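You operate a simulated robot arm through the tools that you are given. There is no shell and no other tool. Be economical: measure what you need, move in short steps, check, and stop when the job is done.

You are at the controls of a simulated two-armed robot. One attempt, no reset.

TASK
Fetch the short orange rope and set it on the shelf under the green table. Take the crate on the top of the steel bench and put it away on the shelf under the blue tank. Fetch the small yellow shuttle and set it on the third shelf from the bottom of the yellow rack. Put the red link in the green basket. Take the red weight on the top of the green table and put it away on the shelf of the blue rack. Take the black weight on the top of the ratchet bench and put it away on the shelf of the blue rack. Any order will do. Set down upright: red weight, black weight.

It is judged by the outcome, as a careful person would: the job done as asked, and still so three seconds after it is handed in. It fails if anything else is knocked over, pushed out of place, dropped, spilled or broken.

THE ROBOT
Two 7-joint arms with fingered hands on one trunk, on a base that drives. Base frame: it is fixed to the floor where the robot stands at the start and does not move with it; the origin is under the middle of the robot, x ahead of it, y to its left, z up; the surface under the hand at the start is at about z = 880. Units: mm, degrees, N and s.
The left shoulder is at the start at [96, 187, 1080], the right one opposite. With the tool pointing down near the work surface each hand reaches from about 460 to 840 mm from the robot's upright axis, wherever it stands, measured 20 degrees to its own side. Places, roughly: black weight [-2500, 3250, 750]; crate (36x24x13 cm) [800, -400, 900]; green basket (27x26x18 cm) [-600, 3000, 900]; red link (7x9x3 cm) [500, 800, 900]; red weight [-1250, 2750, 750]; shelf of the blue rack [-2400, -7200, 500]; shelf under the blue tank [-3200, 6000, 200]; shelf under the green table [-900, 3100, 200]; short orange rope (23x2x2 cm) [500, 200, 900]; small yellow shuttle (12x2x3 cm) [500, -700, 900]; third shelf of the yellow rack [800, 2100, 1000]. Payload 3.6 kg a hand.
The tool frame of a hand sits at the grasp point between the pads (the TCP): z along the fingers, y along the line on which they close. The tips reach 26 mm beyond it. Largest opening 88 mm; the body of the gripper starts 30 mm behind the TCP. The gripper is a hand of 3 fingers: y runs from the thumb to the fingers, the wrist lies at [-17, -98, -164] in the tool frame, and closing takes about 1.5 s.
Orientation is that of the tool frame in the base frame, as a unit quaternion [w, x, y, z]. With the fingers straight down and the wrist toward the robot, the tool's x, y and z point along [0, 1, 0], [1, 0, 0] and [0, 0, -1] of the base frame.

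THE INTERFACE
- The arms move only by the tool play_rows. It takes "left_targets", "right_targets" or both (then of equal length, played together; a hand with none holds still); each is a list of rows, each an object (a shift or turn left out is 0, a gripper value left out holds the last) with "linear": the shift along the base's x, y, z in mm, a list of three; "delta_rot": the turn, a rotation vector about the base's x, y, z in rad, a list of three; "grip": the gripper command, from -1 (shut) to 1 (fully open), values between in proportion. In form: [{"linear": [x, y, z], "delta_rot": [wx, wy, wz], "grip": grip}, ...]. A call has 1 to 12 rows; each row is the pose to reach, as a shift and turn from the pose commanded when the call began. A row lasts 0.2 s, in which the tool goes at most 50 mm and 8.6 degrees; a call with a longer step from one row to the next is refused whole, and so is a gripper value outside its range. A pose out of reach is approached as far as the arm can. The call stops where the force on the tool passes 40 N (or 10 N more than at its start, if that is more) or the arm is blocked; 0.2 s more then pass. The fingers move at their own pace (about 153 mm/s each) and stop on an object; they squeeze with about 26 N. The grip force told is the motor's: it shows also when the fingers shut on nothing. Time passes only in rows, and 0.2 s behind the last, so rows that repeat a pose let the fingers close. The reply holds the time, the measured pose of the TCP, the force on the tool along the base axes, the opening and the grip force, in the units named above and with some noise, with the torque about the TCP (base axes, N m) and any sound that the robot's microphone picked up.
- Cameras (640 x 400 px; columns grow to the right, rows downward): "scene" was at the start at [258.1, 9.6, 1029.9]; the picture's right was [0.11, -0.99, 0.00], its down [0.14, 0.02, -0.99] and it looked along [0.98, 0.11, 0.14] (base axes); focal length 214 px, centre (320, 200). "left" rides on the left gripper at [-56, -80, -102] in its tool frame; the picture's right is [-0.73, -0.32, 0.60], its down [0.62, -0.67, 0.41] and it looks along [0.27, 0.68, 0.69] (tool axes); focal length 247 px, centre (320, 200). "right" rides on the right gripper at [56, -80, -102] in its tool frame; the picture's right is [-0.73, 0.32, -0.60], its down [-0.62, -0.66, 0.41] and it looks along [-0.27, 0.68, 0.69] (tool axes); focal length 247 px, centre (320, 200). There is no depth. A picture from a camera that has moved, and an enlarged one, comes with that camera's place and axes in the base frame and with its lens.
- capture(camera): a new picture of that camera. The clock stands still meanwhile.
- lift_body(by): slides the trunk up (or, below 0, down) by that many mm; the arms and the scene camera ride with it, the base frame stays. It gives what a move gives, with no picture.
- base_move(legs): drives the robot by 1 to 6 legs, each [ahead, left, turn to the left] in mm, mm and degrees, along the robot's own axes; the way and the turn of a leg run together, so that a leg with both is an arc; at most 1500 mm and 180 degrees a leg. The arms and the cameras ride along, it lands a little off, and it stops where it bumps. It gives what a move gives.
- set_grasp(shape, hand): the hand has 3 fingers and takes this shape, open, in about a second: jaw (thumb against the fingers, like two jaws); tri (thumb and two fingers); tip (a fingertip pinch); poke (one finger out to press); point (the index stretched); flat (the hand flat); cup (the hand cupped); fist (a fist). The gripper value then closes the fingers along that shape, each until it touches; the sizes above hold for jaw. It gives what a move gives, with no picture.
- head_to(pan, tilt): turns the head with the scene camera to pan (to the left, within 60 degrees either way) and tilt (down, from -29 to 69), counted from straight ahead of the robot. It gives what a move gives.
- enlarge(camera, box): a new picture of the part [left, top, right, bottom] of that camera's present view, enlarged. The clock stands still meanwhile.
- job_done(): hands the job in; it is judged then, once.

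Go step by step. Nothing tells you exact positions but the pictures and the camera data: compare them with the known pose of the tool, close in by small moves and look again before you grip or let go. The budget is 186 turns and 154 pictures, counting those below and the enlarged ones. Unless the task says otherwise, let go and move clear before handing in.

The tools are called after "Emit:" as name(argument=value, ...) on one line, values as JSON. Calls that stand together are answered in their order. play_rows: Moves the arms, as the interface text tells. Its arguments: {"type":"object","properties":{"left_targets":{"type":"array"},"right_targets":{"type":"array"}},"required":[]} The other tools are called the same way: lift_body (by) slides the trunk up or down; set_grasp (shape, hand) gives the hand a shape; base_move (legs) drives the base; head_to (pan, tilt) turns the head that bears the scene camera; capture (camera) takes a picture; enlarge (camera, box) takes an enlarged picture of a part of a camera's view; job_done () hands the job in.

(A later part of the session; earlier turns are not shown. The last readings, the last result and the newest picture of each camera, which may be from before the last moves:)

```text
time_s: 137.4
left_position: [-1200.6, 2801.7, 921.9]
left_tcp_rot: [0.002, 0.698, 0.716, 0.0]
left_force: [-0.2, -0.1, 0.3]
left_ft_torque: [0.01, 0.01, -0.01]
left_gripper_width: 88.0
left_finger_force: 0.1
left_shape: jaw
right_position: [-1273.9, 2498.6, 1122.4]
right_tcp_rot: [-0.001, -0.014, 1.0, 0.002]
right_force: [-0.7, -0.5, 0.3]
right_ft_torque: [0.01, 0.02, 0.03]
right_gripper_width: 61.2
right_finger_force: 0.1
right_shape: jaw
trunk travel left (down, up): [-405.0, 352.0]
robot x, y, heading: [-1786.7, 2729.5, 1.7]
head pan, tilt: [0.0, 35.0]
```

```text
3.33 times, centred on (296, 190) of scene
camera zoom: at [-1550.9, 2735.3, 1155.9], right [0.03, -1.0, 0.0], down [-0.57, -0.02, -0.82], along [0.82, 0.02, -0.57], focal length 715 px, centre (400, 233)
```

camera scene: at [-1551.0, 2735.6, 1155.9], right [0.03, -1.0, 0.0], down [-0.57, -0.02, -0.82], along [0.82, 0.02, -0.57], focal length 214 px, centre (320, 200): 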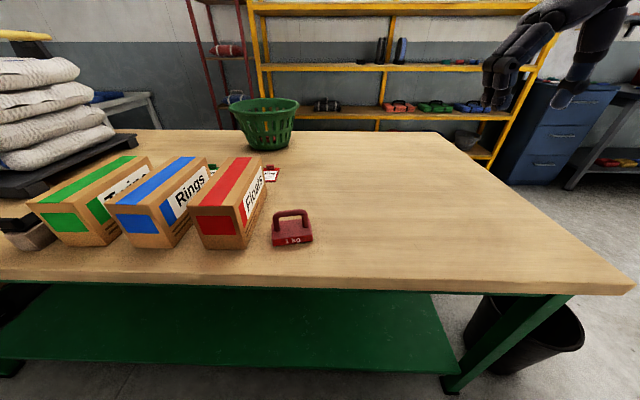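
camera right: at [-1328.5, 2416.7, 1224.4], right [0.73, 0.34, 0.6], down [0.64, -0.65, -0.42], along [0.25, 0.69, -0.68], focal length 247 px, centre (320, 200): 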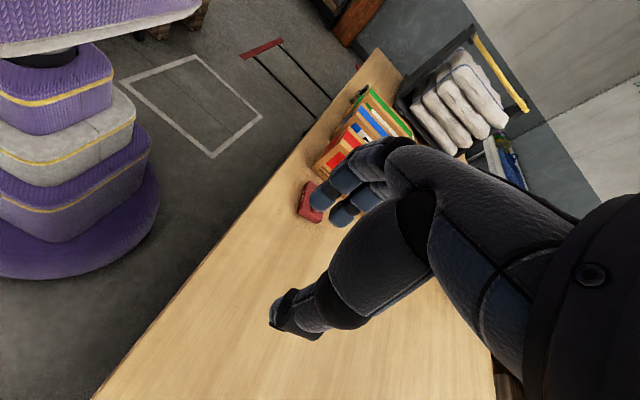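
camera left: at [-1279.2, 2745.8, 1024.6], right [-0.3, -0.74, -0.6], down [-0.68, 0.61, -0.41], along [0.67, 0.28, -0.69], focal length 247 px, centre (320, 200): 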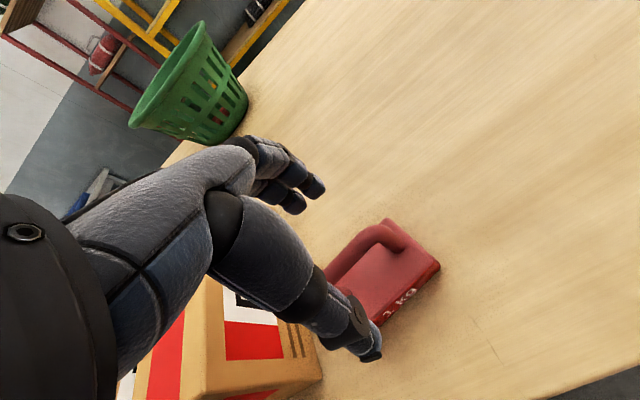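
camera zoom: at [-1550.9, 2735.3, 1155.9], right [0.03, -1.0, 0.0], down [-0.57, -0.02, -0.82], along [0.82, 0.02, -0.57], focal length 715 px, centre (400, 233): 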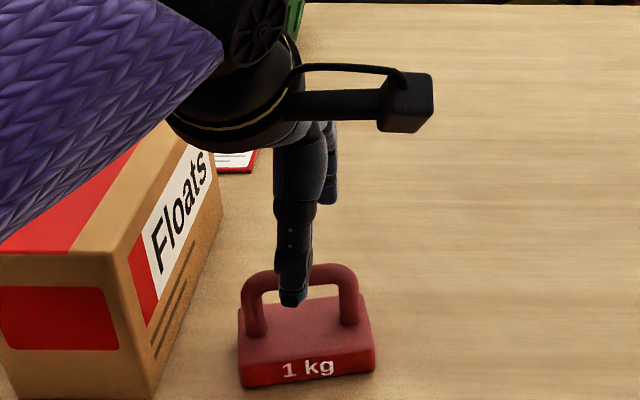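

The handle is centred between the fingers. I lower to about 884 and close.

Emit:
play_rows(left_targets=[{"linear": [0, 0, -13]}, {"linear": [0, 0, -26]}, {"linear": [0, 0, -37]}, {"linear": [0, 0, -37], "grip": 0.2}, {"linear": [0, 0, -37], "grip": -0.4}, {"linear": [0, 0, -37], "grip": -1}, {"linear": [0, 0, -37], "grip": -1}, {"linear": [0, 0, -37], "grip": -1}, {"linear": [0, 0, -37], "grip": -1}, {"linear": [0, 0, -37], "grip": -1}])

Emit:
capture(camera="left")

Emit:
enlarge(camera="scene", box=[200, 130, 392, 250])

```text
time_s: 139.6
left_position: [-1201.6, 2803.2, 886.5]
left_tcp_rot: [0.002, 0.698, 0.716, 0.001]
left_force: [2.9, -1.7, 3.5]
left_ft_torque: [-0.06, -0.05, 0.19]
left_gripper_width: 1.9
left_finger_force: 25.9
left_shape: jaw
right_position: [-1274.2, 2497.5, 1123.2]
right_tcp_rot: [0.0, -0.014, 1.0, 0.003]
right_force: [0.1, -0.1, -0.5]
right_ft_torque: [-0.01, -0.01, 0.02]
right_gripper_width: 61.4
right_finger_force: 0.0
right_shape: jaw
trunk travel left (down, up): [-405.0, 352.0]
robot x, y, heading: [-1782.2, 2733.4, 1.4]
head pan, tilt: [0.0, 35.0]
```

```text
90 pictures are left
camera left: at [-1280.2, 2746.6, 988.1], right [-0.3, -0.74, -0.6], down [-0.68, 0.61, -0.41], along [0.67, 0.28, -0.69], focal length 247 px, centre (320, 200)
```

left: 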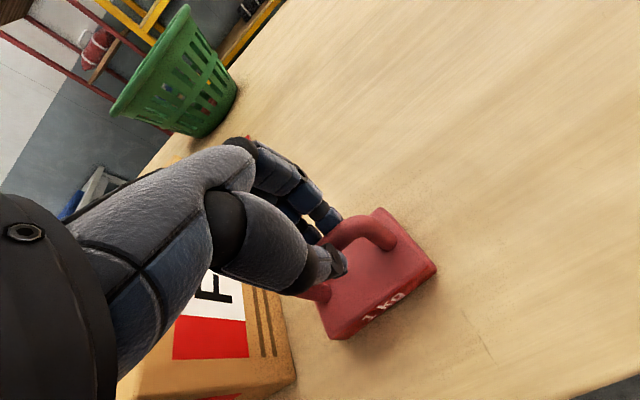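

```text
3.33 times, centred on (296, 190) of scene
camera zoom: at [-1551.1, 2735.2, 1155.9], right [0.03, -1.0, 0.0], down [-0.57, -0.02, -0.82], along [0.82, 0.02, -0.57], focal length 715 px, centre (400, 233)
```

zoom: 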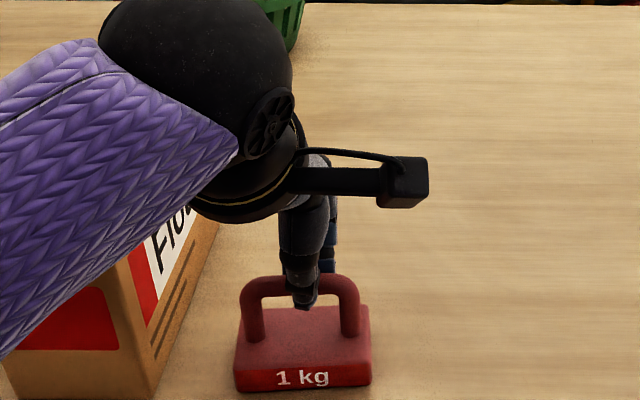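

The reading of 1.9 mm suggests the tips met, perhaps under the bar. I enlarge to check.

Emit:
enlarge(camera="left", box=[260, 180, 420, 280])

Emit:
enlarge(camera="scene", box=[260, 180, 324, 220])

```text
4.00 times, centred on (340, 230) of left
camera zoom: at [-1280.2, 2746.6, 988.1], right [-0.3, -0.74, -0.6], down [-0.68, 0.61, -0.41], along [0.67, 0.28, -0.69], focal length 988 px, centre (240, 80)
```

zoom: 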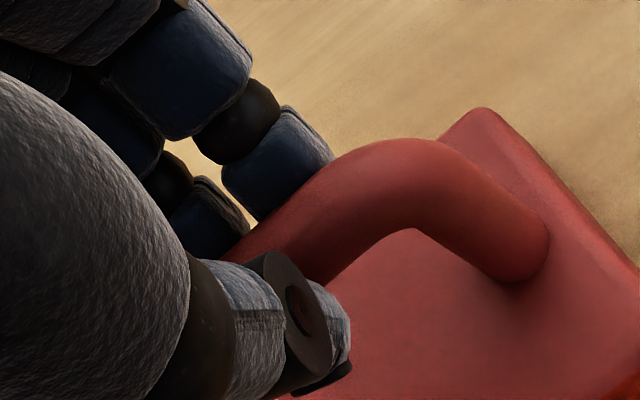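

```text
10.00 times, centred on (292, 200) of scene
camera zoom: at [-1551.1, 2735.2, 1155.9], right [0.03, -1.0, 0.0], down [-0.57, -0.02, -0.82], along [0.82, 0.02, -0.57], focal length 2145 px, centre (600, 200)
```

zoom: 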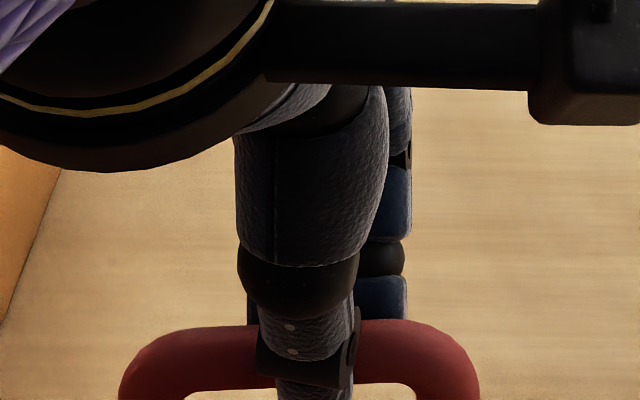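

The bar is between thumb and fingers. I lift gently to test the hold.

Emit:
play_rows(left_targets=[{"linear": [0, 0, 8]}, {"linear": [0, 0, 16]}, {"linear": [0, 0, 30]}, {"linear": [0, 0, 45]}, {"linear": [0, 0, 45]}])

Emit:
capture(camera="left")

Emit:
enlarge(camera="scene", box=[200, 130, 392, 250])

```text
time_s: 140.8
left_position: [-1202.6, 2804.9, 929.7]
left_tcp_rot: [0.0, 0.698, 0.716, 0.0]
left_force: [0.2, 0.1, -10.2]
left_ft_torque: [-0.04, 0.04, -0.04]
left_gripper_width: 1.7
left_finger_force: 25.7
left_shape: jaw
right_position: [-1272.9, 2498.7, 1122.7]
right_tcp_rot: [-0.002, -0.014, 1.0, 0.003]
right_force: [0.5, -0.2, -0.5]
right_ft_torque: [-0.03, 0.0, 0.02]
right_gripper_width: 61.5
right_finger_force: 0.0
right_shape: jaw
trunk travel left (down, up): [-405.0, 352.0]
robot x, y, heading: [-1786.7, 2728.4, 1.5]
head pan, tilt: [0.0, 35.0]
```

```text
86 pictures are left
camera left: at [-1281.1, 2747.7, 1032.6], right [-0.3, -0.74, -0.6], down [-0.68, 0.61, -0.41], along [0.67, 0.28, -0.69], focal length 247 px, centre (320, 200)
```

left: 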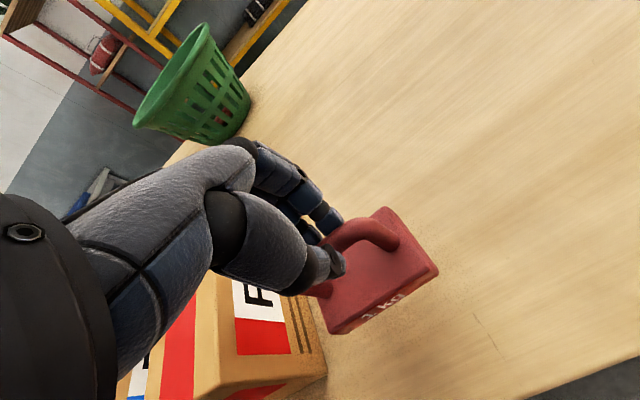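

```text
3.33 times, centred on (296, 190) of scene
camera zoom: at [-1550.1, 2735.6, 1155.6], right [0.03, -1.0, 0.0], down [-0.57, -0.02, -0.82], along [0.82, 0.02, -0.57], focal length 715 px, centre (400, 233)
```

zoom: 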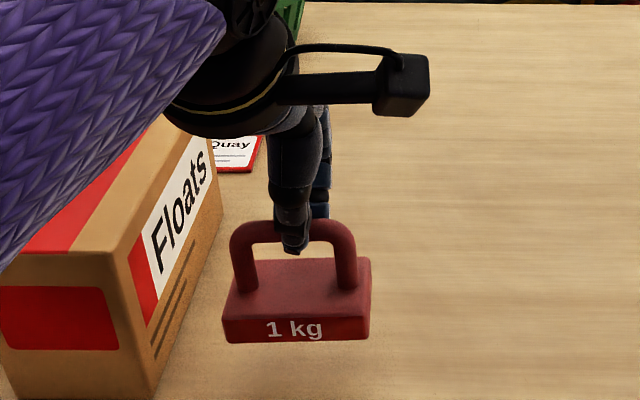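

The weight hangs level at about 10 N. I raise and retract it, then turn around toward the ratchet bench.

Emit:
play_rows(left_targets=[{"linear": [0, 0, 45]}, {"linear": [0, 0, 90]}, {"linear": [0, 0, 135]}, {"linear": [0, 0, 175]}, {"linear": [-40, 20, 200]}, {"linear": [-80, 45, 210]}, {"linear": [-120, 70, 215]}, {"linear": [-160, 95, 220]}])

Emit:
base_move(legs=[[0, 0, 179], [0, -330, 0]])

Emit:
head_to(pan=-10, tilt=30)

Emit:
capture(camera="scene")

```text
refused: row 5 steps farther than a row can; nothing moved
```

```text
time_s: 150.3
left_position: [-2368.2, 3002.0, 929.5]
left_tcp_rot: [-0.001, -0.706, 0.709, 0.001]
left_force: [-1.1, 0.6, 0.8]
left_ft_torque: [0.02, 0.0, 0.01]
left_gripper_width: 0.3
left_finger_force: 25.9
left_shape: jaw
right_position: [-2288.0, 3306.4, 1124.0]
right_tcp_rot: [0.003, 1.0, -0.001, -0.001]
right_force: [0.4, 0.4, -0.1]
right_ft_torque: [-0.02, 0.02, -0.01]
right_gripper_width: 61.2
right_finger_force: 0.1
right_shape: jaw
trunk travel left (down, up): [-405.0, 352.0]
robot x, y, heading: [-1781.2, 3058.6, 179.7]
head pan, tilt: [0.0, 35.0]
```

```text
time_s: 151.0
left_position: [-2368.5, 2999.8, 931.4]
left_tcp_rot: [0.0, -0.705, 0.709, 0.001]
left_force: [-0.1, -0.3, 0.0]
left_ft_torque: [-0.01, -0.01, 0.02]
left_gripper_width: 0.4
left_finger_force: 26.0
left_shape: jaw
right_position: [-2288.6, 3304.3, 1123.9]
right_tcp_rot: [0.003, 1.0, -0.001, 0.0]
right_force: [0.2, 0.1, -1.4]
right_ft_torque: [0.03, 0.01, 0.0]
right_gripper_width: 61.2
right_finger_force: 0.1
right_shape: jaw
trunk travel left (down, up): [-405.0, 352.0]
robot x, y, heading: [-1782.0, 3054.7, 180.0]
head pan, tilt: [-10.0, 30.0]
```

```text
84 pictures are left
camera scene: at [-2014.7, 3075.6, 1163.7], right [0.18, 0.98, 0.0], down [0.49, -0.09, -0.87], along [-0.85, 0.15, -0.5], focal length 214 px, centre (320, 200)
```

scene: 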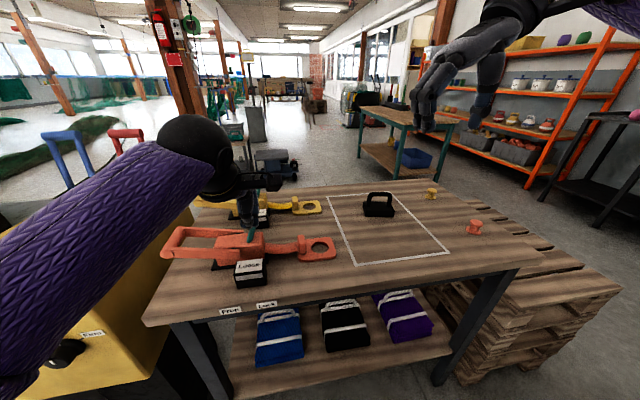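

My mistake: the raise was refused (a step too long) and the base still turned with the hand low, and the left hand no longer holds the weight. I raise the hand first, then look for where the weight went and what was touched.

Emit:
play_rows(left_targets=[{"linear": [0, 0, 45]}, {"linear": [0, 0, 90]}, {"linear": [0, 0, 135]}, {"linear": [0, 0, 180]}, {"linear": [0, 0, 225]}, {"linear": [35, 0, 250]}, {"linear": [70, 0, 270]}, {"linear": [105, 0, 290]}, {"linear": [140, 0, 300]}, {"linear": [170, 0, 300]}])

Emit:
capture(camera="scene")

```text
time_s: 153.2
left_position: [-2308.1, 3007.0, 1167.9]
left_tcp_rot: [0.0, -0.706, 0.708, 0.002]
left_force: [0.3, -1.2, -0.4]
left_ft_torque: [-0.02, 0.04, 0.0]
left_gripper_width: 0.6
left_finger_force: 26.0
left_shape: jaw
left hand out of reach, approached as far as the arm can: row 7, 8, 9, 10
right_position: [-2288.5, 3305.1, 1123.9]
right_tcp_rot: [0.003, 1.0, -0.001, 0.001]
right_force: [0.2, -0.6, -0.4]
right_ft_torque: [-0.03, -0.02, 0.05]
right_gripper_width: 61.3
right_finger_force: 0.1
right_shape: jaw
trunk travel left (down, up): [-405.0, 352.0]
robot x, y, heading: [-1782.6, 3060.5, 179.7]
head pan, tilt: [-10.0, 30.0]
```

```text
83 pictures are left
camera scene: at [-2014.7, 3075.7, 1163.7], right [0.18, 0.98, 0.0], down [0.49, -0.09, -0.87], along [-0.85, 0.15, -0.5], focal length 214 px, centre (320, 200)
```

scene: 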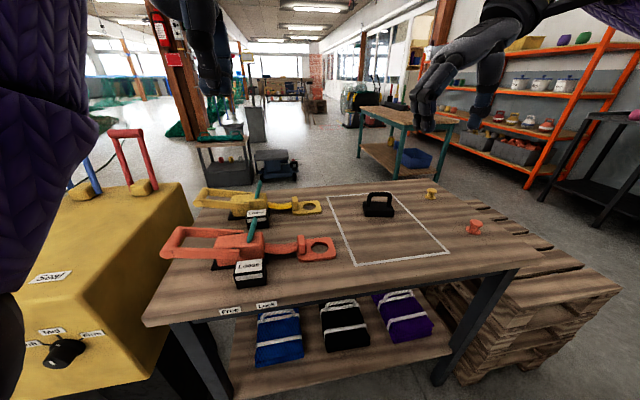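

The ratchet bench looks untouched. I turn back to the green table to find the red weight.

Emit:
base_move(legs=[[0, 0, -150]])

Emit:
head_to(pan=-20, tilt=40)

Emit:
capture(camera="scene")

```text
time_s: 159.7
left_position: [-1369.9, 3385.6, 1166.6]
left_tcp_rot: [0.0, 0.482, 0.876, 0.001]
left_force: [-1.2, 0.0, -0.2]
left_ft_torque: [0.01, 0.01, 0.02]
left_gripper_width: 0.3
left_finger_force: 26.0
left_shape: jaw
right_position: [-1226.4, 3123.9, 1122.9]
right_tcp_rot: [-0.001, -0.28, 0.96, 0.003]
right_force: [1.3, 0.6, -0.3]
right_ft_torque: [-0.01, -0.03, -0.02]
right_gripper_width: 61.0
right_finger_force: 0.0
right_shape: jaw
trunk travel left (down, up): [-405.0, 352.0]
robot x, y, heading: [-1785.9, 3060.2, 32.5]
head pan, tilt: [-10.0, 30.0]
```

```text
time_s: 160.4
left_position: [-1370.6, 3385.5, 1167.4]
left_tcp_rot: [0.002, 0.482, 0.876, 0.001]
left_force: [0.0, -0.5, 0.6]
left_ft_torque: [0.01, -0.02, -0.02]
left_gripper_width: 0.4
left_finger_force: 26.0
left_shape: jaw
right_position: [-1225.3, 3124.1, 1123.7]
right_tcp_rot: [-0.001, -0.28, 0.96, 0.002]
right_force: [-0.7, -0.4, 0.4]
right_ft_torque: [0.01, 0.01, 0.02]
right_gripper_width: 61.3
right_finger_force: 0.1
right_shape: jaw
trunk travel left (down, up): [-405.0, 352.0]
robot x, y, heading: [-1781.2, 3059.6, 32.7]
head pan, tilt: [-20.0, 40.0]
```

```text
82 pictures are left
camera scene: at [-1577.6, 3154.6, 1148.4], right [0.22, -0.98, 0.0], down [-0.63, -0.14, -0.77], along [0.75, 0.17, -0.64], focal length 214 px, centre (320, 200)
```

scene: 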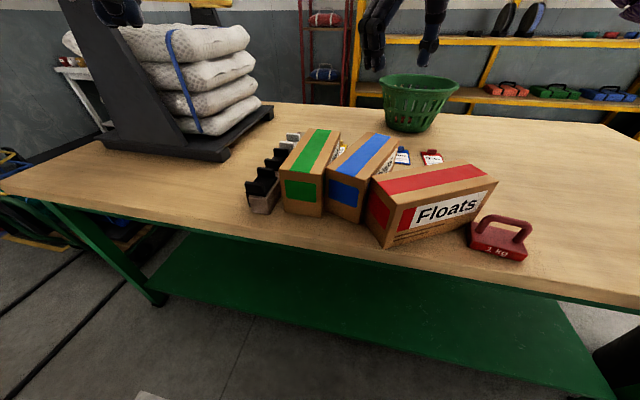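

The red weight still stands upright on the table, but it pushed the Floats box round and nudged the Rings box. I will put those back as they were; first I look closely.

Emit:
enlarge(camera="scene", box=[230, 110, 550, 310])

```text
2.00 times, centred on (390, 210) of scene
camera zoom: at [-1577.6, 3154.6, 1148.4], right [0.22, -0.98, 0.0], down [-0.63, -0.14, -0.77], along [0.75, 0.17, -0.64], focal length 429 px, centre (180, 180)
```

zoom: 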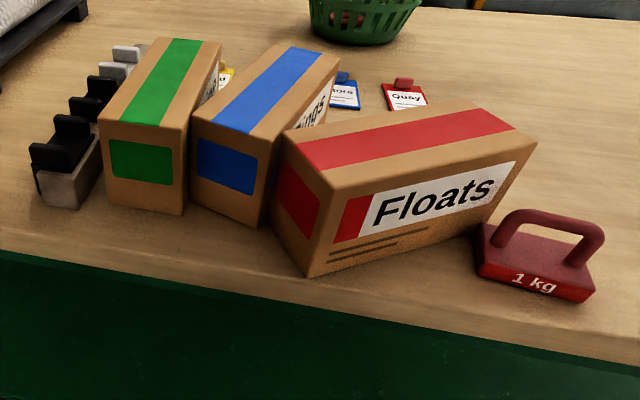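

The boxes now touch each other. I return to the earlier viewing pose so I can compare directly with the earlier picture.

Emit:
base_move(legs=[[0, 0, -31.3], [0, -330, 0]])

Emit:
head_to(pan=0, tilt=35)

Emit:
capture(camera="scene")

```text
time_s: 164.1
left_position: [-1259.3, 2783.3, 1167.8]
left_tcp_rot: [0.001, 0.707, 0.707, 0.001]
left_force: [0.5, -1.1, -0.3]
left_ft_torque: [0.01, -0.03, 0.01]
left_gripper_width: 0.3
left_finger_force: 26.2
left_shape: jaw
right_position: [-1278.7, 2485.0, 1123.7]
right_tcp_rot: [0.0, -0.001, 1.0, 0.004]
right_force: [0.2, -0.1, -0.1]
right_ft_torque: [0.01, 0.01, 0.03]
right_gripper_width: 61.5
right_finger_force: 0.0
right_shape: jaw
trunk travel left (down, up): [-405.0, 352.0]
robot x, y, heading: [-1784.5, 2729.0, -0.1]
head pan, tilt: [-20.0, 40.0]
```

```text
time_s: 165.0
left_position: [-1260.0, 2784.7, 1167.5]
left_tcp_rot: [0.002, 0.706, 0.708, 0.001]
left_force: [-0.2, -0.1, -1.1]
left_ft_torque: [-0.02, 0.0, 0.02]
left_gripper_width: 0.7
left_finger_force: 25.9
left_shape: jaw
right_position: [-1278.3, 2485.0, 1121.8]
right_tcp_rot: [-0.001, -0.001, 1.0, 0.003]
right_force: [-0.2, -0.6, -0.4]
right_ft_torque: [0.04, 0.01, -0.01]
right_gripper_width: 61.1
right_finger_force: 0.2
right_shape: jaw
trunk travel left (down, up): [-405.0, 352.0]
robot x, y, heading: [-1784.8, 2731.0, 0.0]
head pan, tilt: [0.0, 35.0]
```

```text
80 pictures are left
camera scene: at [-1549.8, 2729.9, 1155.9], right [0.0, -1.0, 0.0], down [-0.57, 0.0, -0.82], along [0.82, 0.0, -0.57], focal length 214 px, centre (320, 200)
```

scene: 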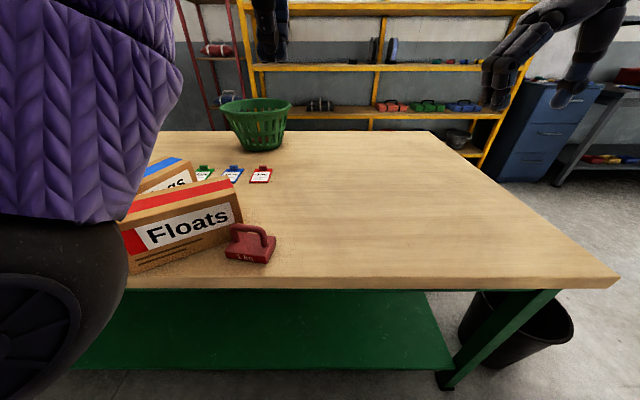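

The weight stands near (-1262, 2858), turned about 15 degrees. I slide left 250 mm and take it with the right hand (turned back), leaving the left hand free for the boxes.

Emit:
base_move(legs=[[0, 250, 0]])

Emit:
play_rows(right_targets=[{"linear": [0, 10, 0], "delta_rot": [0, 0, -0.15], "grip": 1}, {"linear": [0, 25, 0], "delta_rot": [0, 0, -0.3]}, {"linear": [0, 40, 0], "delta_rot": [0, 0, -0.45]}, {"linear": [0, 55, 0], "delta_rot": [0, 0, -0.6]}, {"linear": [0, 70, 0], "delta_rot": [0, 0, -0.75]}, {"linear": [0, 85, 0], "delta_rot": [0, 0, -0.9]}, {"linear": [0, 100, 0], "delta_rot": [0, 0, -1.05]}, {"linear": [0, 110, -15], "delta_rot": [0, 0, -1.2]}, {"linear": [0, 115, -35], "delta_rot": [0, 0, -1.35]}, {"linear": [5, 120, -55], "delta_rot": [0, 0, -1.5]}, {"linear": [10, 122, -75], "delta_rot": [0, 0, -1.65]}, {"linear": [15, 122, -95], "delta_rot": [0, 0, -1.8]}])

Emit:
capture(camera="right")

Emit:
capture(camera="scene")

```text
time_s: 166.8
left_position: [-1258.7, 3033.2, 1167.6]
left_tcp_rot: [0.002, 0.708, 0.706, 0.0]
left_force: [-0.6, 0.2, 0.8]
left_ft_torque: [-0.02, 0.0, -0.04]
left_gripper_width: 0.1
left_finger_force: 26.5
left_shape: jaw
right_position: [-1278.0, 2735.0, 1124.0]
right_tcp_rot: [-0.001, 0.001, 1.0, 0.002]
right_force: [-0.3, -0.2, 0.0]
right_ft_torque: [-0.04, 0.01, 0.01]
right_gripper_width: 61.2
right_finger_force: 0.0
right_shape: jaw
trunk travel left (down, up): [-405.0, 352.0]
robot x, y, heading: [-1783.8, 2979.8, -0.2]
head pan, tilt: [0.0, 35.0]
```

```text
time_s: 169.4
left_position: [-1259.0, 3032.3, 1168.3]
left_tcp_rot: [0.003, 0.708, 0.706, 0.001]
left_force: [-0.2, 0.5, 0.6]
left_ft_torque: [0.02, 0.01, 0.03]
left_gripper_width: 0.2
left_finger_force: 26.0
left_shape: jaw
right_position: [-1263.0, 2855.3, 1028.3]
right_tcp_rot: [0.003, 0.785, 0.62, 0.002]
right_force: [0.3, -0.2, -0.2]
right_ft_torque: [0.01, -0.02, 0.0]
right_gripper_width: 87.8
right_finger_force: 0.0
right_shape: jaw
trunk travel left (down, up): [-405.0, 352.0]
robot x, y, heading: [-1782.8, 2982.5, -0.2]
head pan, tilt: [0.0, 35.0]
```

```text
79 pictures are left
camera right: at [-1330.3, 2929.2, 1129.2], right [0.14, -0.79, 0.6], down [-0.79, -0.45, -0.42], along [0.6, -0.42, -0.68], focal length 247 px, centre (320, 200)
```

right: 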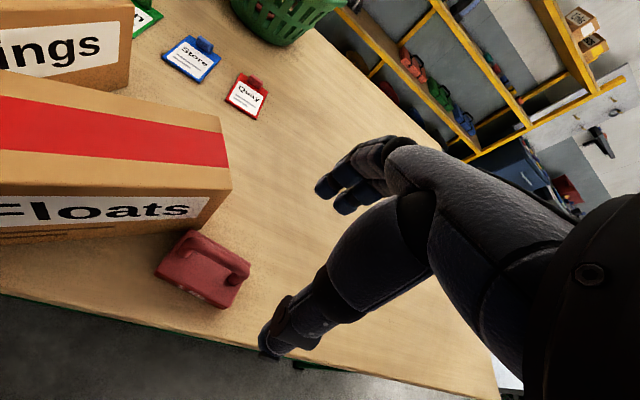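

```text
78 pictures are left
camera scene: at [-1549.3, 2979.3, 1155.9], right [0.0, -1.0, 0.0], down [-0.57, 0.0, -0.82], along [0.82, 0.0, -0.57], focal length 214 px, centre (320, 200)
```

scene: 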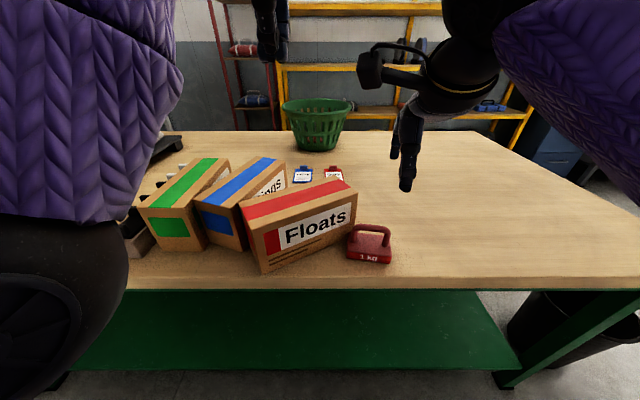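

The handle is centred at about (-1243, 2883). I shift, add a small turn, come down to about 925 and check.

Emit:
play_rows(right_targets=[{"linear": [10, 15, -20], "delta_rot": [0, 0, -0.07]}, {"linear": [19, 28, -45], "delta_rot": [0, 0, -0.07]}, {"linear": [19, 28, -80], "delta_rot": [0, 0, -0.07]}, {"linear": [19, 28, -103], "delta_rot": [0, 0, -0.07]}])

Emit:
capture(camera="right")

Emit:
enlarge(camera="scene", box=[300, 150, 460, 250])

```text
time_s: 170.4
left_position: [-1259.6, 3032.8, 1167.5]
left_tcp_rot: [0.002, 0.708, 0.706, 0.001]
left_force: [-0.5, 0.6, 0.6]
left_ft_torque: [-0.01, -0.01, 0.02]
left_gripper_width: 0.3
left_finger_force: 26.5
left_shape: jaw
right_position: [-1246.1, 2884.2, 923.9]
right_tcp_rot: [0.002, 0.805, 0.593, 0.003]
right_force: [0.1, 0.2, -0.2]
right_ft_torque: [-0.03, -0.01, -0.01]
right_gripper_width: 87.6
right_finger_force: 0.0
right_shape: jaw
trunk travel left (down, up): [-405.0, 352.0]
robot x, y, heading: [-1785.6, 2978.7, -0.2]
head pan, tilt: [0.0, 35.0]
```

```text
77 pictures are left
camera right: at [-1307.4, 2961.9, 1025.2], right [0.08, -0.8, 0.6], down [-0.82, -0.4, -0.41], along [0.57, -0.46, -0.68], focal length 247 px, centre (320, 200)
```

right: 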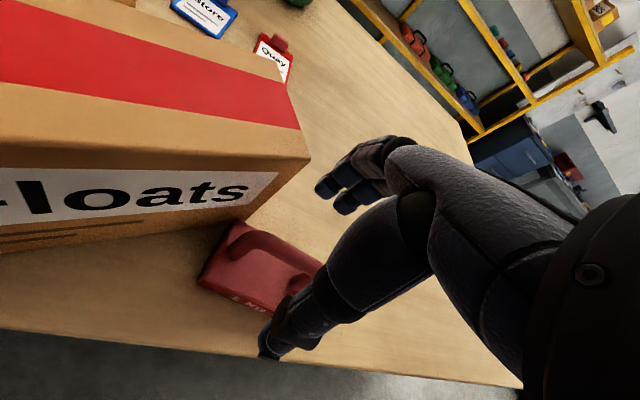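

```text
4.00 times, centred on (380, 200) of scene
camera zoom: at [-1549.4, 2979.0, 1155.9], right [0.0, -1.0, 0.0], down [-0.57, 0.0, -0.82], along [0.82, 0.0, -0.57], focal length 858 px, centre (80, 200)
```

zoom: 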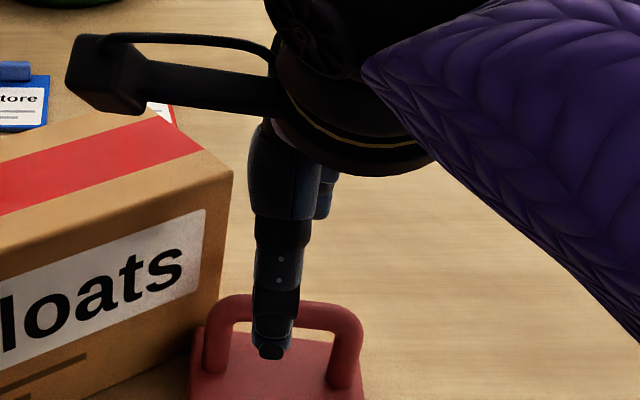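

Aligned. I lower 39 mm and close on the handle.

Emit:
play_rows(right_targets=[{"linear": [0, 0, -13]}, {"linear": [0, 0, -26]}, {"linear": [0, 0, -40]}, {"linear": [0, 0, -40], "grip": 0.2}, {"linear": [0, 0, -40], "grip": -0.4}, {"linear": [0, 0, -40], "grip": -1}, {"linear": [0, 0, -40], "grip": -1}, {"linear": [0, 0, -40], "grip": -1}, {"linear": [0, 0, -40], "grip": -1}, {"linear": [0, 0, -40], "grip": -1}])

Emit:
play_rows(right_targets=[{"linear": [0, 0, 8]}, {"linear": [0, 0, 20]}, {"linear": [0, 0, 35]}, {"linear": [0, 0, 35]}])

Emit:
capture(camera="right")

```text
time_s: 172.6
left_position: [-1259.9, 3032.0, 1167.6]
left_tcp_rot: [0.002, 0.708, 0.706, 0.001]
left_force: [-1.0, 0.2, 0.4]
left_ft_torque: [-0.01, 0.02, -0.02]
left_gripper_width: 0.0
left_finger_force: 26.1
left_shape: jaw
right_position: [-1245.0, 2883.9, 886.0]
right_tcp_rot: [0.002, 0.805, 0.593, 0.003]
right_force: [3.2, -2.9, 5.6]
right_ft_torque: [-0.04, -0.12, 0.16]
right_gripper_width: 2.6
right_finger_force: 25.8
right_shape: jaw
trunk travel left (down, up): [-405.0, 352.0]
robot x, y, heading: [-1778.5, 2979.4, -0.1]
head pan, tilt: [0.0, 35.0]
```

```text
time_s: 173.6
left_position: [-1258.4, 3031.7, 1166.9]
left_tcp_rot: [0.002, 0.708, 0.706, 0.0]
left_force: [-1.3, 0.3, 0.1]
left_ft_torque: [0.01, -0.01, -0.02]
left_gripper_width: 0.4
left_finger_force: 25.6
left_shape: jaw
right_position: [-1244.1, 2883.8, 919.7]
right_tcp_rot: [0.001, 0.806, 0.593, 0.0]
right_force: [-0.3, 0.1, -8.5]
right_ft_torque: [0.05, 0.0, -0.04]
right_gripper_width: 2.1
right_finger_force: 26.0
right_shape: jaw
trunk travel left (down, up): [-405.0, 352.0]
robot x, y, heading: [-1788.1, 2980.8, -0.3]
head pan, tilt: [0.0, 35.0]
```

```text
75 pictures are left
camera right: at [-1305.9, 2961.9, 1020.7], right [0.08, -0.8, 0.6], down [-0.82, -0.4, -0.41], along [0.57, -0.46, -0.69], focal length 247 px, centre (320, 200)
```

right: 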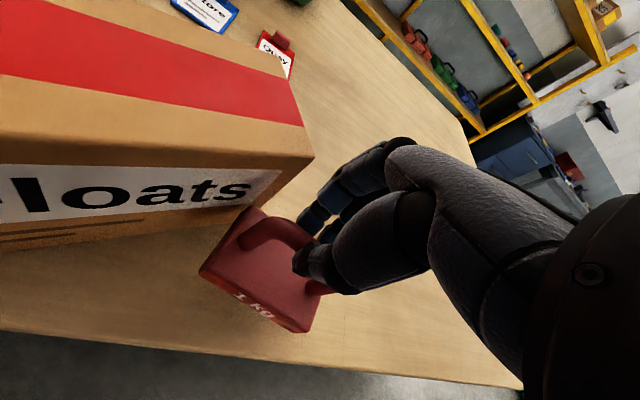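

The weight is held (8.5 N). I lift it away from the box, and only then slide right so the left arm can reach the boxes from a good angle.

Emit:
play_rows(right_targets=[{"linear": [-10, -30, 15]}, {"linear": [-10, -60, 50]}, {"linear": [-10, -90, 85]}, {"linear": [-10, -115, 125]}, {"linear": [-10, -130, 170]}, {"linear": [-10, -140, 210]}])

```text
time_s: 175.0
left_position: [-1258.4, 3033.4, 1166.9]
left_tcp_rot: [0.001, 0.709, 0.706, 0.0]
left_force: [1.1, 0.3, 0.3]
left_ft_torque: [0.0, 0.01, -0.03]
left_gripper_width: 0.2
left_finger_force: 25.8
left_shape: jaw
right_position: [-1255.2, 2744.8, 1131.1]
right_tcp_rot: [0.002, 0.805, 0.594, 0.001]
right_force: [0.0, 0.9, 0.3]
right_ft_torque: [-0.02, 0.02, -0.01]
right_gripper_width: 1.3
right_finger_force: 26.3
right_shape: jaw
trunk travel left (down, up): [-405.0, 352.0]
robot x, y, heading: [-1782.4, 2978.4, -0.4]
head pan, tilt: [0.0, 35.0]
```

The force reading dropped to zero, so I check at once whether the weight slipped.

Emit:
capture(camera="scene")

Emit:
capture(camera="right")

```text
74 pictures are left
camera scene: at [-1549.5, 2980.7, 1155.9], right [0.0, -1.0, 0.0], down [-0.57, 0.0, -0.82], along [0.82, 0.0, -0.57], focal length 214 px, centre (320, 200)
```

scene: 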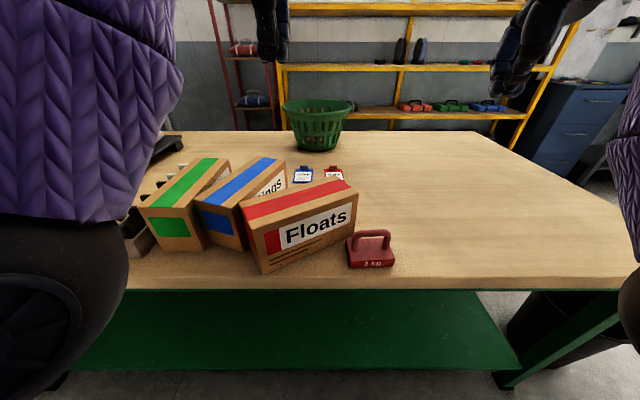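

```text
73 pictures are left
camera right: at [-1317.0, 2823.1, 1231.3], right [0.08, -0.79, 0.6], down [-0.82, -0.4, -0.41], along [0.57, -0.46, -0.68], focal length 247 px, centre (320, 200)
```

right: 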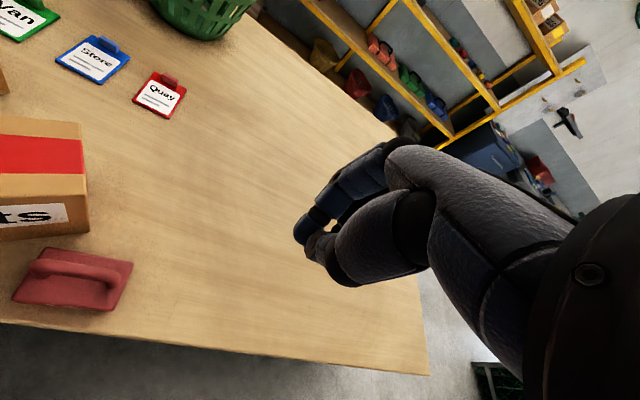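

The weight slipped from the fingertips but stands upright again; next time I must grip deeper. Since both hands are free, I first restore the Floats box with the right hand, whose natural angle suits it.

Emit:
base_move(legs=[[0, 150, 0.3]])

Emit:
play_rows(left_targets=[{"linear": [-10, 30, 0]}, {"linear": [-20, 60, 0]}, {"linear": [-30, 90, 0]}, {"linear": [-30, 120, 0]}, {"linear": [-30, 120, 0]}, {"linear": [-30, 120, 0]}, {"linear": [-30, 120, 0]}], right_targets=[{"linear": [8, 17, 0], "delta_rot": [0, 0, 0.12], "grip": 1}, {"linear": [16, 34, 0], "delta_rot": [0, 0, 0.24]}, {"linear": [24, 51, 0], "delta_rot": [0, 0, 0.36]}, {"linear": [32, 68, 0], "delta_rot": [0, 0, 0.48]}, {"linear": [40, 85, 0], "delta_rot": [0, 0, 0.6]}, {"linear": [48, 102, -10], "delta_rot": [0, 0, 0.72]}, {"linear": [54, 122, -30], "delta_rot": [0, 0, 0.81]}])

Emit:
capture(camera="right")

Emit:
capture(camera="scene")

```text
time_s: 176.4
left_position: [-1260.0, 3189.5, 1168.3]
left_tcp_rot: [0.002, 0.706, 0.708, 0.0]
left_force: [0.5, -0.2, -0.2]
left_ft_torque: [-0.02, 0.01, -0.01]
left_gripper_width: 0.2
left_finger_force: 25.7
left_shape: jaw
right_position: [-1254.1, 2899.6, 1129.0]
right_tcp_rot: [0.003, 0.803, 0.596, 0.001]
right_force: [0.1, 0.3, 0.2]
right_ft_torque: [-0.01, 0.06, -0.03]
right_gripper_width: 1.2
right_finger_force: 26.4
right_shape: jaw
trunk travel left (down, up): [-405.0, 352.0]
robot x, y, heading: [-1782.6, 3129.3, 0.3]
head pan, tilt: [0.0, 35.0]
```

```text
time_s: 178.0
left_position: [-1270.6, 3307.3, 1152.4]
left_tcp_rot: [0.003, 0.706, 0.708, 0.002]
left_force: [-0.2, -0.4, 0.0]
left_ft_torque: [0.01, 0.01, 0.0]
left_gripper_width: 0.6
left_finger_force: 25.9
left_shape: jaw
left hand out of reach, approached as far as the arm can: row 1, 2, 3, 4, 5, 6, 7
right_position: [-1200.1, 3021.9, 1098.9]
right_tcp_rot: [0.001, 0.503, 0.864, 0.002]
right_force: [-0.6, 0.1, 0.5]
right_ft_torque: [-0.01, 0.02, 0.01]
right_gripper_width: 87.4
right_finger_force: 0.1
right_shape: jaw
trunk travel left (down, up): [-405.0, 352.0]
robot x, y, heading: [-1781.9, 3130.8, 0.3]
head pan, tilt: [0.0, 35.0]
```

```text
72 pictures are left
camera right: at [-1298.5, 3030.7, 1199.2], right [0.64, -0.48, 0.6], down [-0.27, -0.87, -0.41], along [0.72, 0.1, -0.68], focal length 247 px, centre (320, 200)
```

right: 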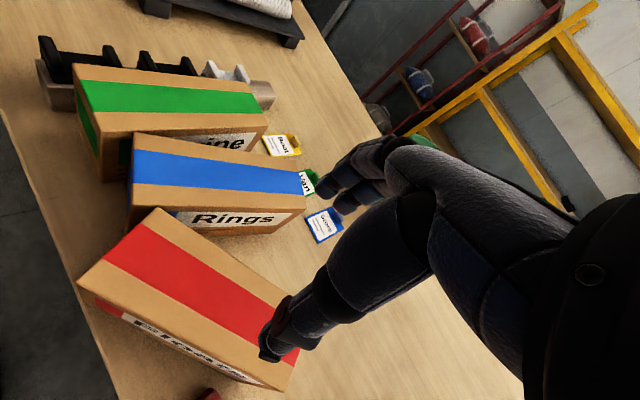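

```text
71 pictures are left
camera scene: at [-1549.2, 3132.3, 1155.8], right [0.0, -1.0, 0.0], down [-0.57, 0.0, -0.82], along [0.82, 0.0, -0.57], focal length 214 px, centre (320, 200)
```

scene: 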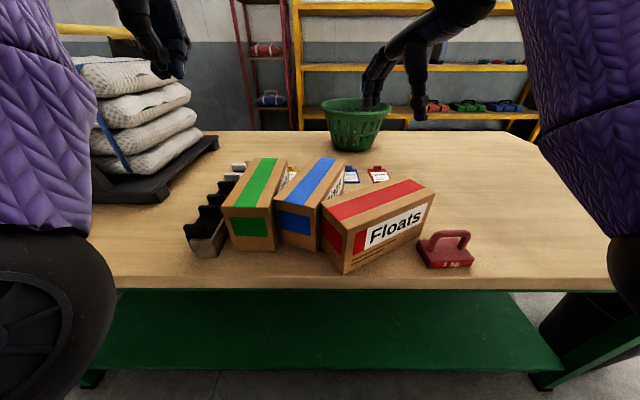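

I measure the box width precisely before deciding whether to grip or push it.

Emit:
enlarge(camera="right", box=[60, 180, 316, 340])

```text
2.50 times, centred on (188, 260) of right
camera zoom: at [-1298.5, 3030.7, 1199.2], right [0.64, -0.48, 0.6], down [-0.27, -0.87, -0.41], along [0.72, 0.1, -0.68], focal length 617 px, centre (650, 50)
```

zoom: 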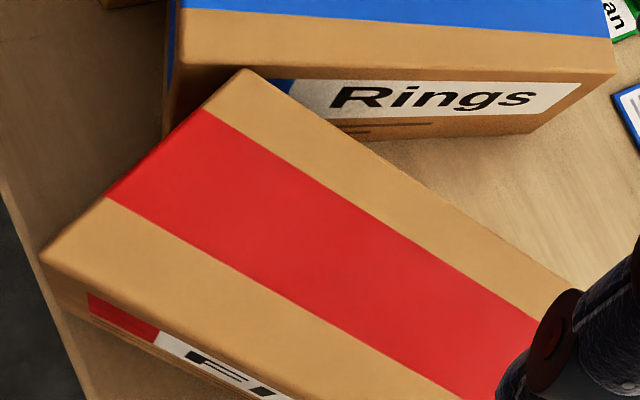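

The box is too close to the gripper's opening to grip safely, so I will push it back instead. The weight is in the way, so first I take it with the left hand, this time with a deeper grip.

Emit:
base_move(legs=[[0, -380, -0.3]])

Emit:
play_rows(left_targets=[{"linear": [5, -15, -40], "grip": 1}, {"linear": [15, -30, -80]}, {"linear": [25, -45, -120]}, {"linear": [25, -62, -150]}])

Emit:
capture(camera="left")

```text
time_s: 180.3
left_position: [-1268.5, 2927.9, 1151.8]
left_tcp_rot: [0.002, 0.709, 0.705, 0.002]
left_force: [0.0, -0.2, 0.4]
left_ft_torque: [0.0, 0.01, 0.02]
left_gripper_width: 0.0
left_finger_force: 25.8
left_shape: jaw
right_position: [-1201.5, 2641.1, 1097.7]
right_tcp_rot: [0.001, 0.508, 0.861, 0.003]
right_force: [-0.3, -0.9, 0.7]
right_ft_torque: [0.04, -0.01, -0.04]
right_gripper_width: 87.7
right_finger_force: 0.0
right_shape: jaw
trunk travel left (down, up): [-405.0, 352.0]
robot x, y, heading: [-1781.0, 2752.1, -0.4]
head pan, tilt: [0.0, 35.0]
```

```text
time_s: 181.1
left_position: [-1212.6, 2908.1, 1130.3]
left_tcp_rot: [0.056, 0.695, 0.714, 0.068]
left_force: [0.2, 0.5, 0.5]
left_ft_torque: [-0.01, 0.0, 0.02]
left_gripper_width: 87.9
left_finger_force: 0.0
left_shape: jaw
right_position: [-1200.7, 2641.1, 1098.8]
right_tcp_rot: [0.001, 0.508, 0.861, 0.001]
right_force: [-1.0, 0.2, -0.3]
right_ft_torque: [-0.02, -0.01, 0.02]
right_gripper_width: 87.7
right_finger_force: 0.0
right_shape: jaw
trunk travel left (down, up): [-405.0, 352.0]
robot x, y, heading: [-1780.8, 2757.0, -0.2]
head pan, tilt: [0.0, 35.0]
stopped in row 3 (left hand): the arm was blocked; the commanded pose is now the measured one
```

```text
69 pictures are left
camera left: at [-1308.3, 2849.6, 1218.2], right [-0.19, -0.73, -0.66], down [-0.6, 0.62, -0.51], along [0.78, 0.3, -0.55], focal length 247 px, centre (320, 200)
```

left: 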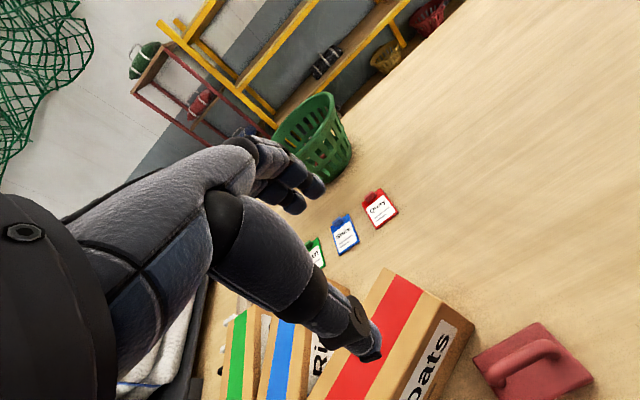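

The left arm reports being blocked, perhaps in an awkward elbow posture. I look at it.

Emit:
head_to(pan=35, tilt=25)

Emit:
capture(camera="scene")

Emit:
capture(camera="right")

```text
time_s: 182.1
left_position: [-1213.4, 2908.1, 1131.7]
left_tcp_rot: [0.055, 0.696, 0.713, 0.066]
left_force: [-0.1, 0.1, -0.2]
left_ft_torque: [-0.01, -0.01, 0.01]
left_gripper_width: 87.8
left_finger_force: 0.1
left_shape: jaw
right_position: [-1201.7, 2639.5, 1098.2]
right_tcp_rot: [0.001, 0.506, 0.862, 0.001]
right_force: [-0.3, -0.8, -0.4]
right_ft_torque: [-0.01, 0.0, -0.01]
right_gripper_width: 87.6
right_finger_force: 0.0
right_shape: jaw
trunk travel left (down, up): [-405.0, 352.0]
robot x, y, heading: [-1784.2, 2752.2, -0.3]
head pan, tilt: [35.0, 25.0]
```

```text
68 pictures are left
camera scene: at [-1562.0, 2807.9, 1171.6], right [0.57, -0.82, 0.0], down [-0.35, -0.24, -0.91], along [0.75, 0.52, -0.42], focal length 214 px, centre (320, 200)
```

scene: 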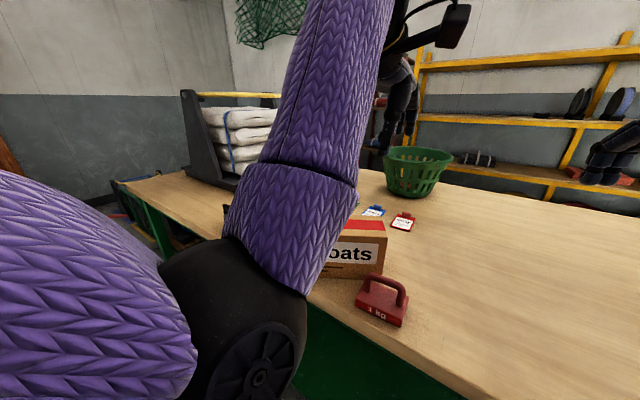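

```text
67 pictures are left
camera right: at [-1299.9, 2651.4, 1199.4], right [0.63, -0.49, 0.6], down [-0.28, -0.87, -0.41], along [0.72, 0.1, -0.68], focal length 247 px, centre (320, 200)
```

right: 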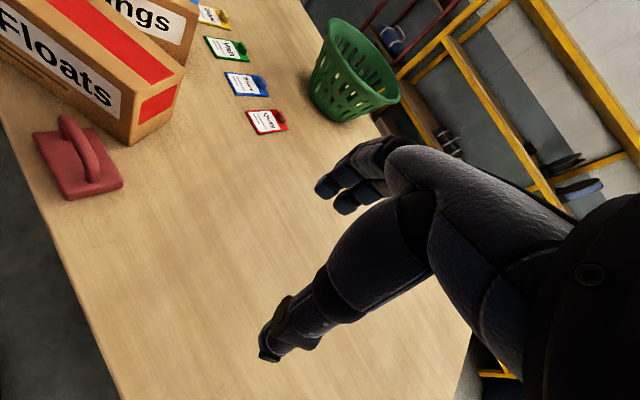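

The left elbow hangs low by the table edge. I lift the trunk 150 mm so the elbow clears, then level the hand again.

Emit:
lift_body(by=150)

Emit:
play_rows(left_targets=[{"linear": [-5, 0, 0], "delta_rot": [0, 0.09, 0]}, {"linear": [-10, -10, 0], "delta_rot": [0, 0.173, 0]}, {"linear": [-20, -25, -20], "delta_rot": [0, 0.173, 0]}, {"linear": [-30, -45, -50], "delta_rot": [0, 0.173, 0]}, {"linear": [-30, -45, -90], "delta_rot": [0, 0.173, 0]}, {"linear": [-30, -45, -130], "delta_rot": [0, 0.173, 0]}, {"linear": [-30, -45, -170], "delta_rot": [0, 0.173, 0]}])

Emit:
capture(camera="left")

Emit:
capture(camera="scene")

```text
time_s: 183.9
left_position: [-1215.1, 2906.0, 1279.6]
left_tcp_rot: [0.057, 0.697, 0.712, 0.065]
left_force: [0.3, -0.6, 0.4]
left_ft_torque: [-0.02, -0.02, 0.03]
left_gripper_width: 87.7
left_finger_force: 0.0
left_shape: jaw
right_position: [-1200.9, 2641.4, 1247.3]
right_tcp_rot: [0.0, 0.507, 0.862, 0.002]
right_force: [-0.1, 0.8, 0.0]
right_ft_torque: [-0.01, -0.04, -0.04]
right_gripper_width: 87.8
right_finger_force: 0.1
right_shape: jaw
trunk travel left (down, up): [-555.0, 202.0]
robot x, y, heading: [-1783.9, 2753.7, -0.7]
head pan, tilt: [35.0, 25.0]
```

```text
time_s: 185.3
left_position: [-1205.8, 2879.5, 1223.6]
left_tcp_rot: [0.043, 0.688, 0.722, 0.065]
left_force: [-0.4, 0.2, 0.1]
left_ft_torque: [0.01, -0.03, 0.05]
left_gripper_width: 87.9
left_finger_force: 0.0
left_shape: jaw
right_position: [-1200.9, 2641.4, 1247.5]
right_tcp_rot: [0.001, 0.507, 0.862, 0.001]
right_force: [-0.2, 0.4, 0.6]
right_ft_torque: [0.03, 0.01, -0.02]
right_gripper_width: 87.9
right_finger_force: 0.1
right_shape: jaw
trunk travel left (down, up): [-555.0, 202.0]
robot x, y, heading: [-1784.1, 2753.9, -0.2]
head pan, tilt: [35.0, 25.0]
stopped in row 7 (left hand): the arm was blocked; the commanded pose is now the measured one
```

```text
66 pictures are left
camera left: at [-1298.1, 2816.4, 1311.6], right [-0.19, -0.73, -0.66], down [-0.63, 0.61, -0.49], along [0.76, 0.32, -0.57], focal length 247 px, centre (320, 200)
```

left: 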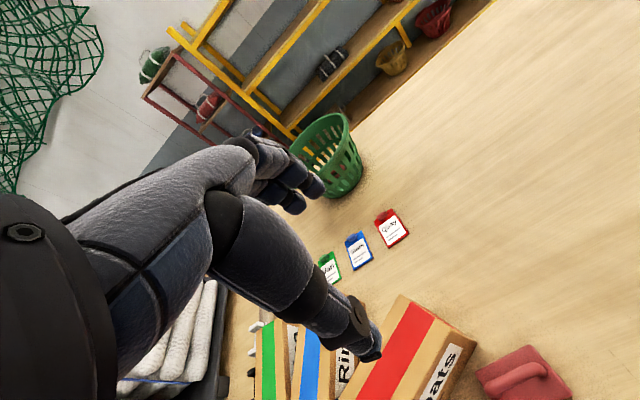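

```text
65 pictures are left
camera scene: at [-1572.2, 2808.3, 1327.8], right [0.57, -0.82, 0.0], down [-0.35, -0.24, -0.91], along [0.74, 0.52, -0.42], focal length 214 px, centre (320, 200)
```

scene: 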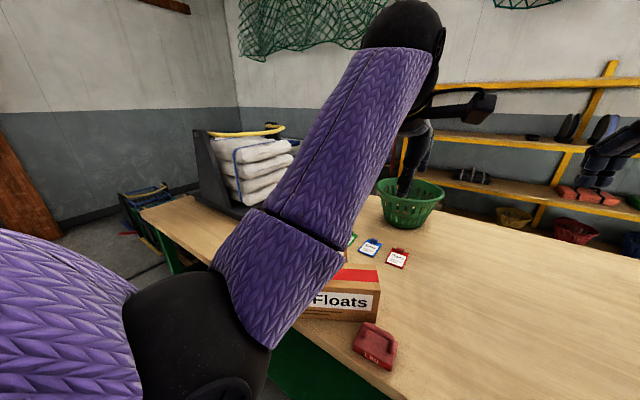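

The elbow is folded at a limit. I swing the hand outward to the left first (as it came the first time), levelling it, then lower.

Emit:
play_rows(left_targets=[{"linear": [0, 40, 10]}, {"linear": [0, 80, 20]}, {"linear": [-10, 120, 30], "delta_rot": [0, 0.07, 0]}, {"linear": [-20, 160, 30], "delta_rot": [-0.03, 0.15, 0]}, {"linear": [-30, 200, 30], "delta_rot": [-0.03, 0.15, 0]}, {"linear": [-40, 240, 30], "delta_rot": [-0.03, 0.15, 0]}, {"linear": [-40, 250, 0], "delta_rot": [-0.03, 0.15, 0]}, {"linear": [-40, 250, -40], "delta_rot": [-0.03, 0.15, 0]}, {"linear": [-40, 250, -80], "delta_rot": [-0.03, 0.15, 0]}, {"linear": [-40, 250, -110], "delta_rot": [-0.03, 0.15, 0]}])

Emit:
capture(camera="scene")

```text
time_s: 187.6
left_position: [-1246.1, 3125.7, 1114.6]
left_tcp_rot: [0.0, 0.691, 0.723, 0.0]
left_force: [0.6, -0.6, -0.3]
left_ft_torque: [0.02, -0.01, -0.02]
left_gripper_width: 87.8
left_finger_force: 0.1
left_shape: jaw
right_position: [-1201.8, 2641.1, 1247.3]
right_tcp_rot: [0.002, 0.506, 0.862, 0.003]
right_force: [-0.7, -1.2, -0.6]
right_ft_torque: [-0.02, 0.0, -0.03]
right_gripper_width: 87.6
right_finger_force: 0.0
right_shape: jaw
trunk travel left (down, up): [-555.0, 202.0]
robot x, y, heading: [-1786.1, 2758.4, -0.4]
head pan, tilt: [35.0, 25.0]
```

```text
64 pictures are left
camera scene: at [-1572.5, 2808.2, 1327.9], right [0.57, -0.82, 0.0], down [-0.35, -0.24, -0.91], along [0.74, 0.52, -0.42], focal length 214 px, centre (320, 200)
```

scene: 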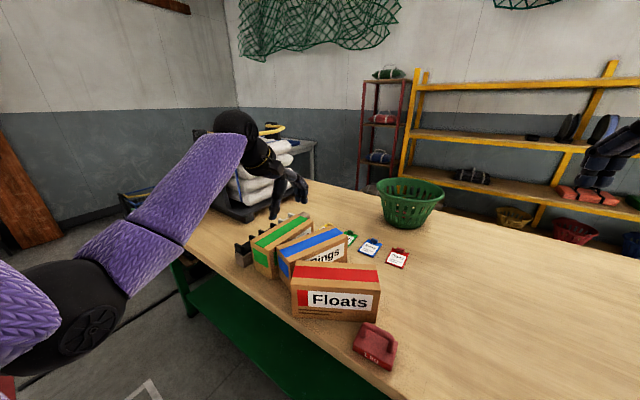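

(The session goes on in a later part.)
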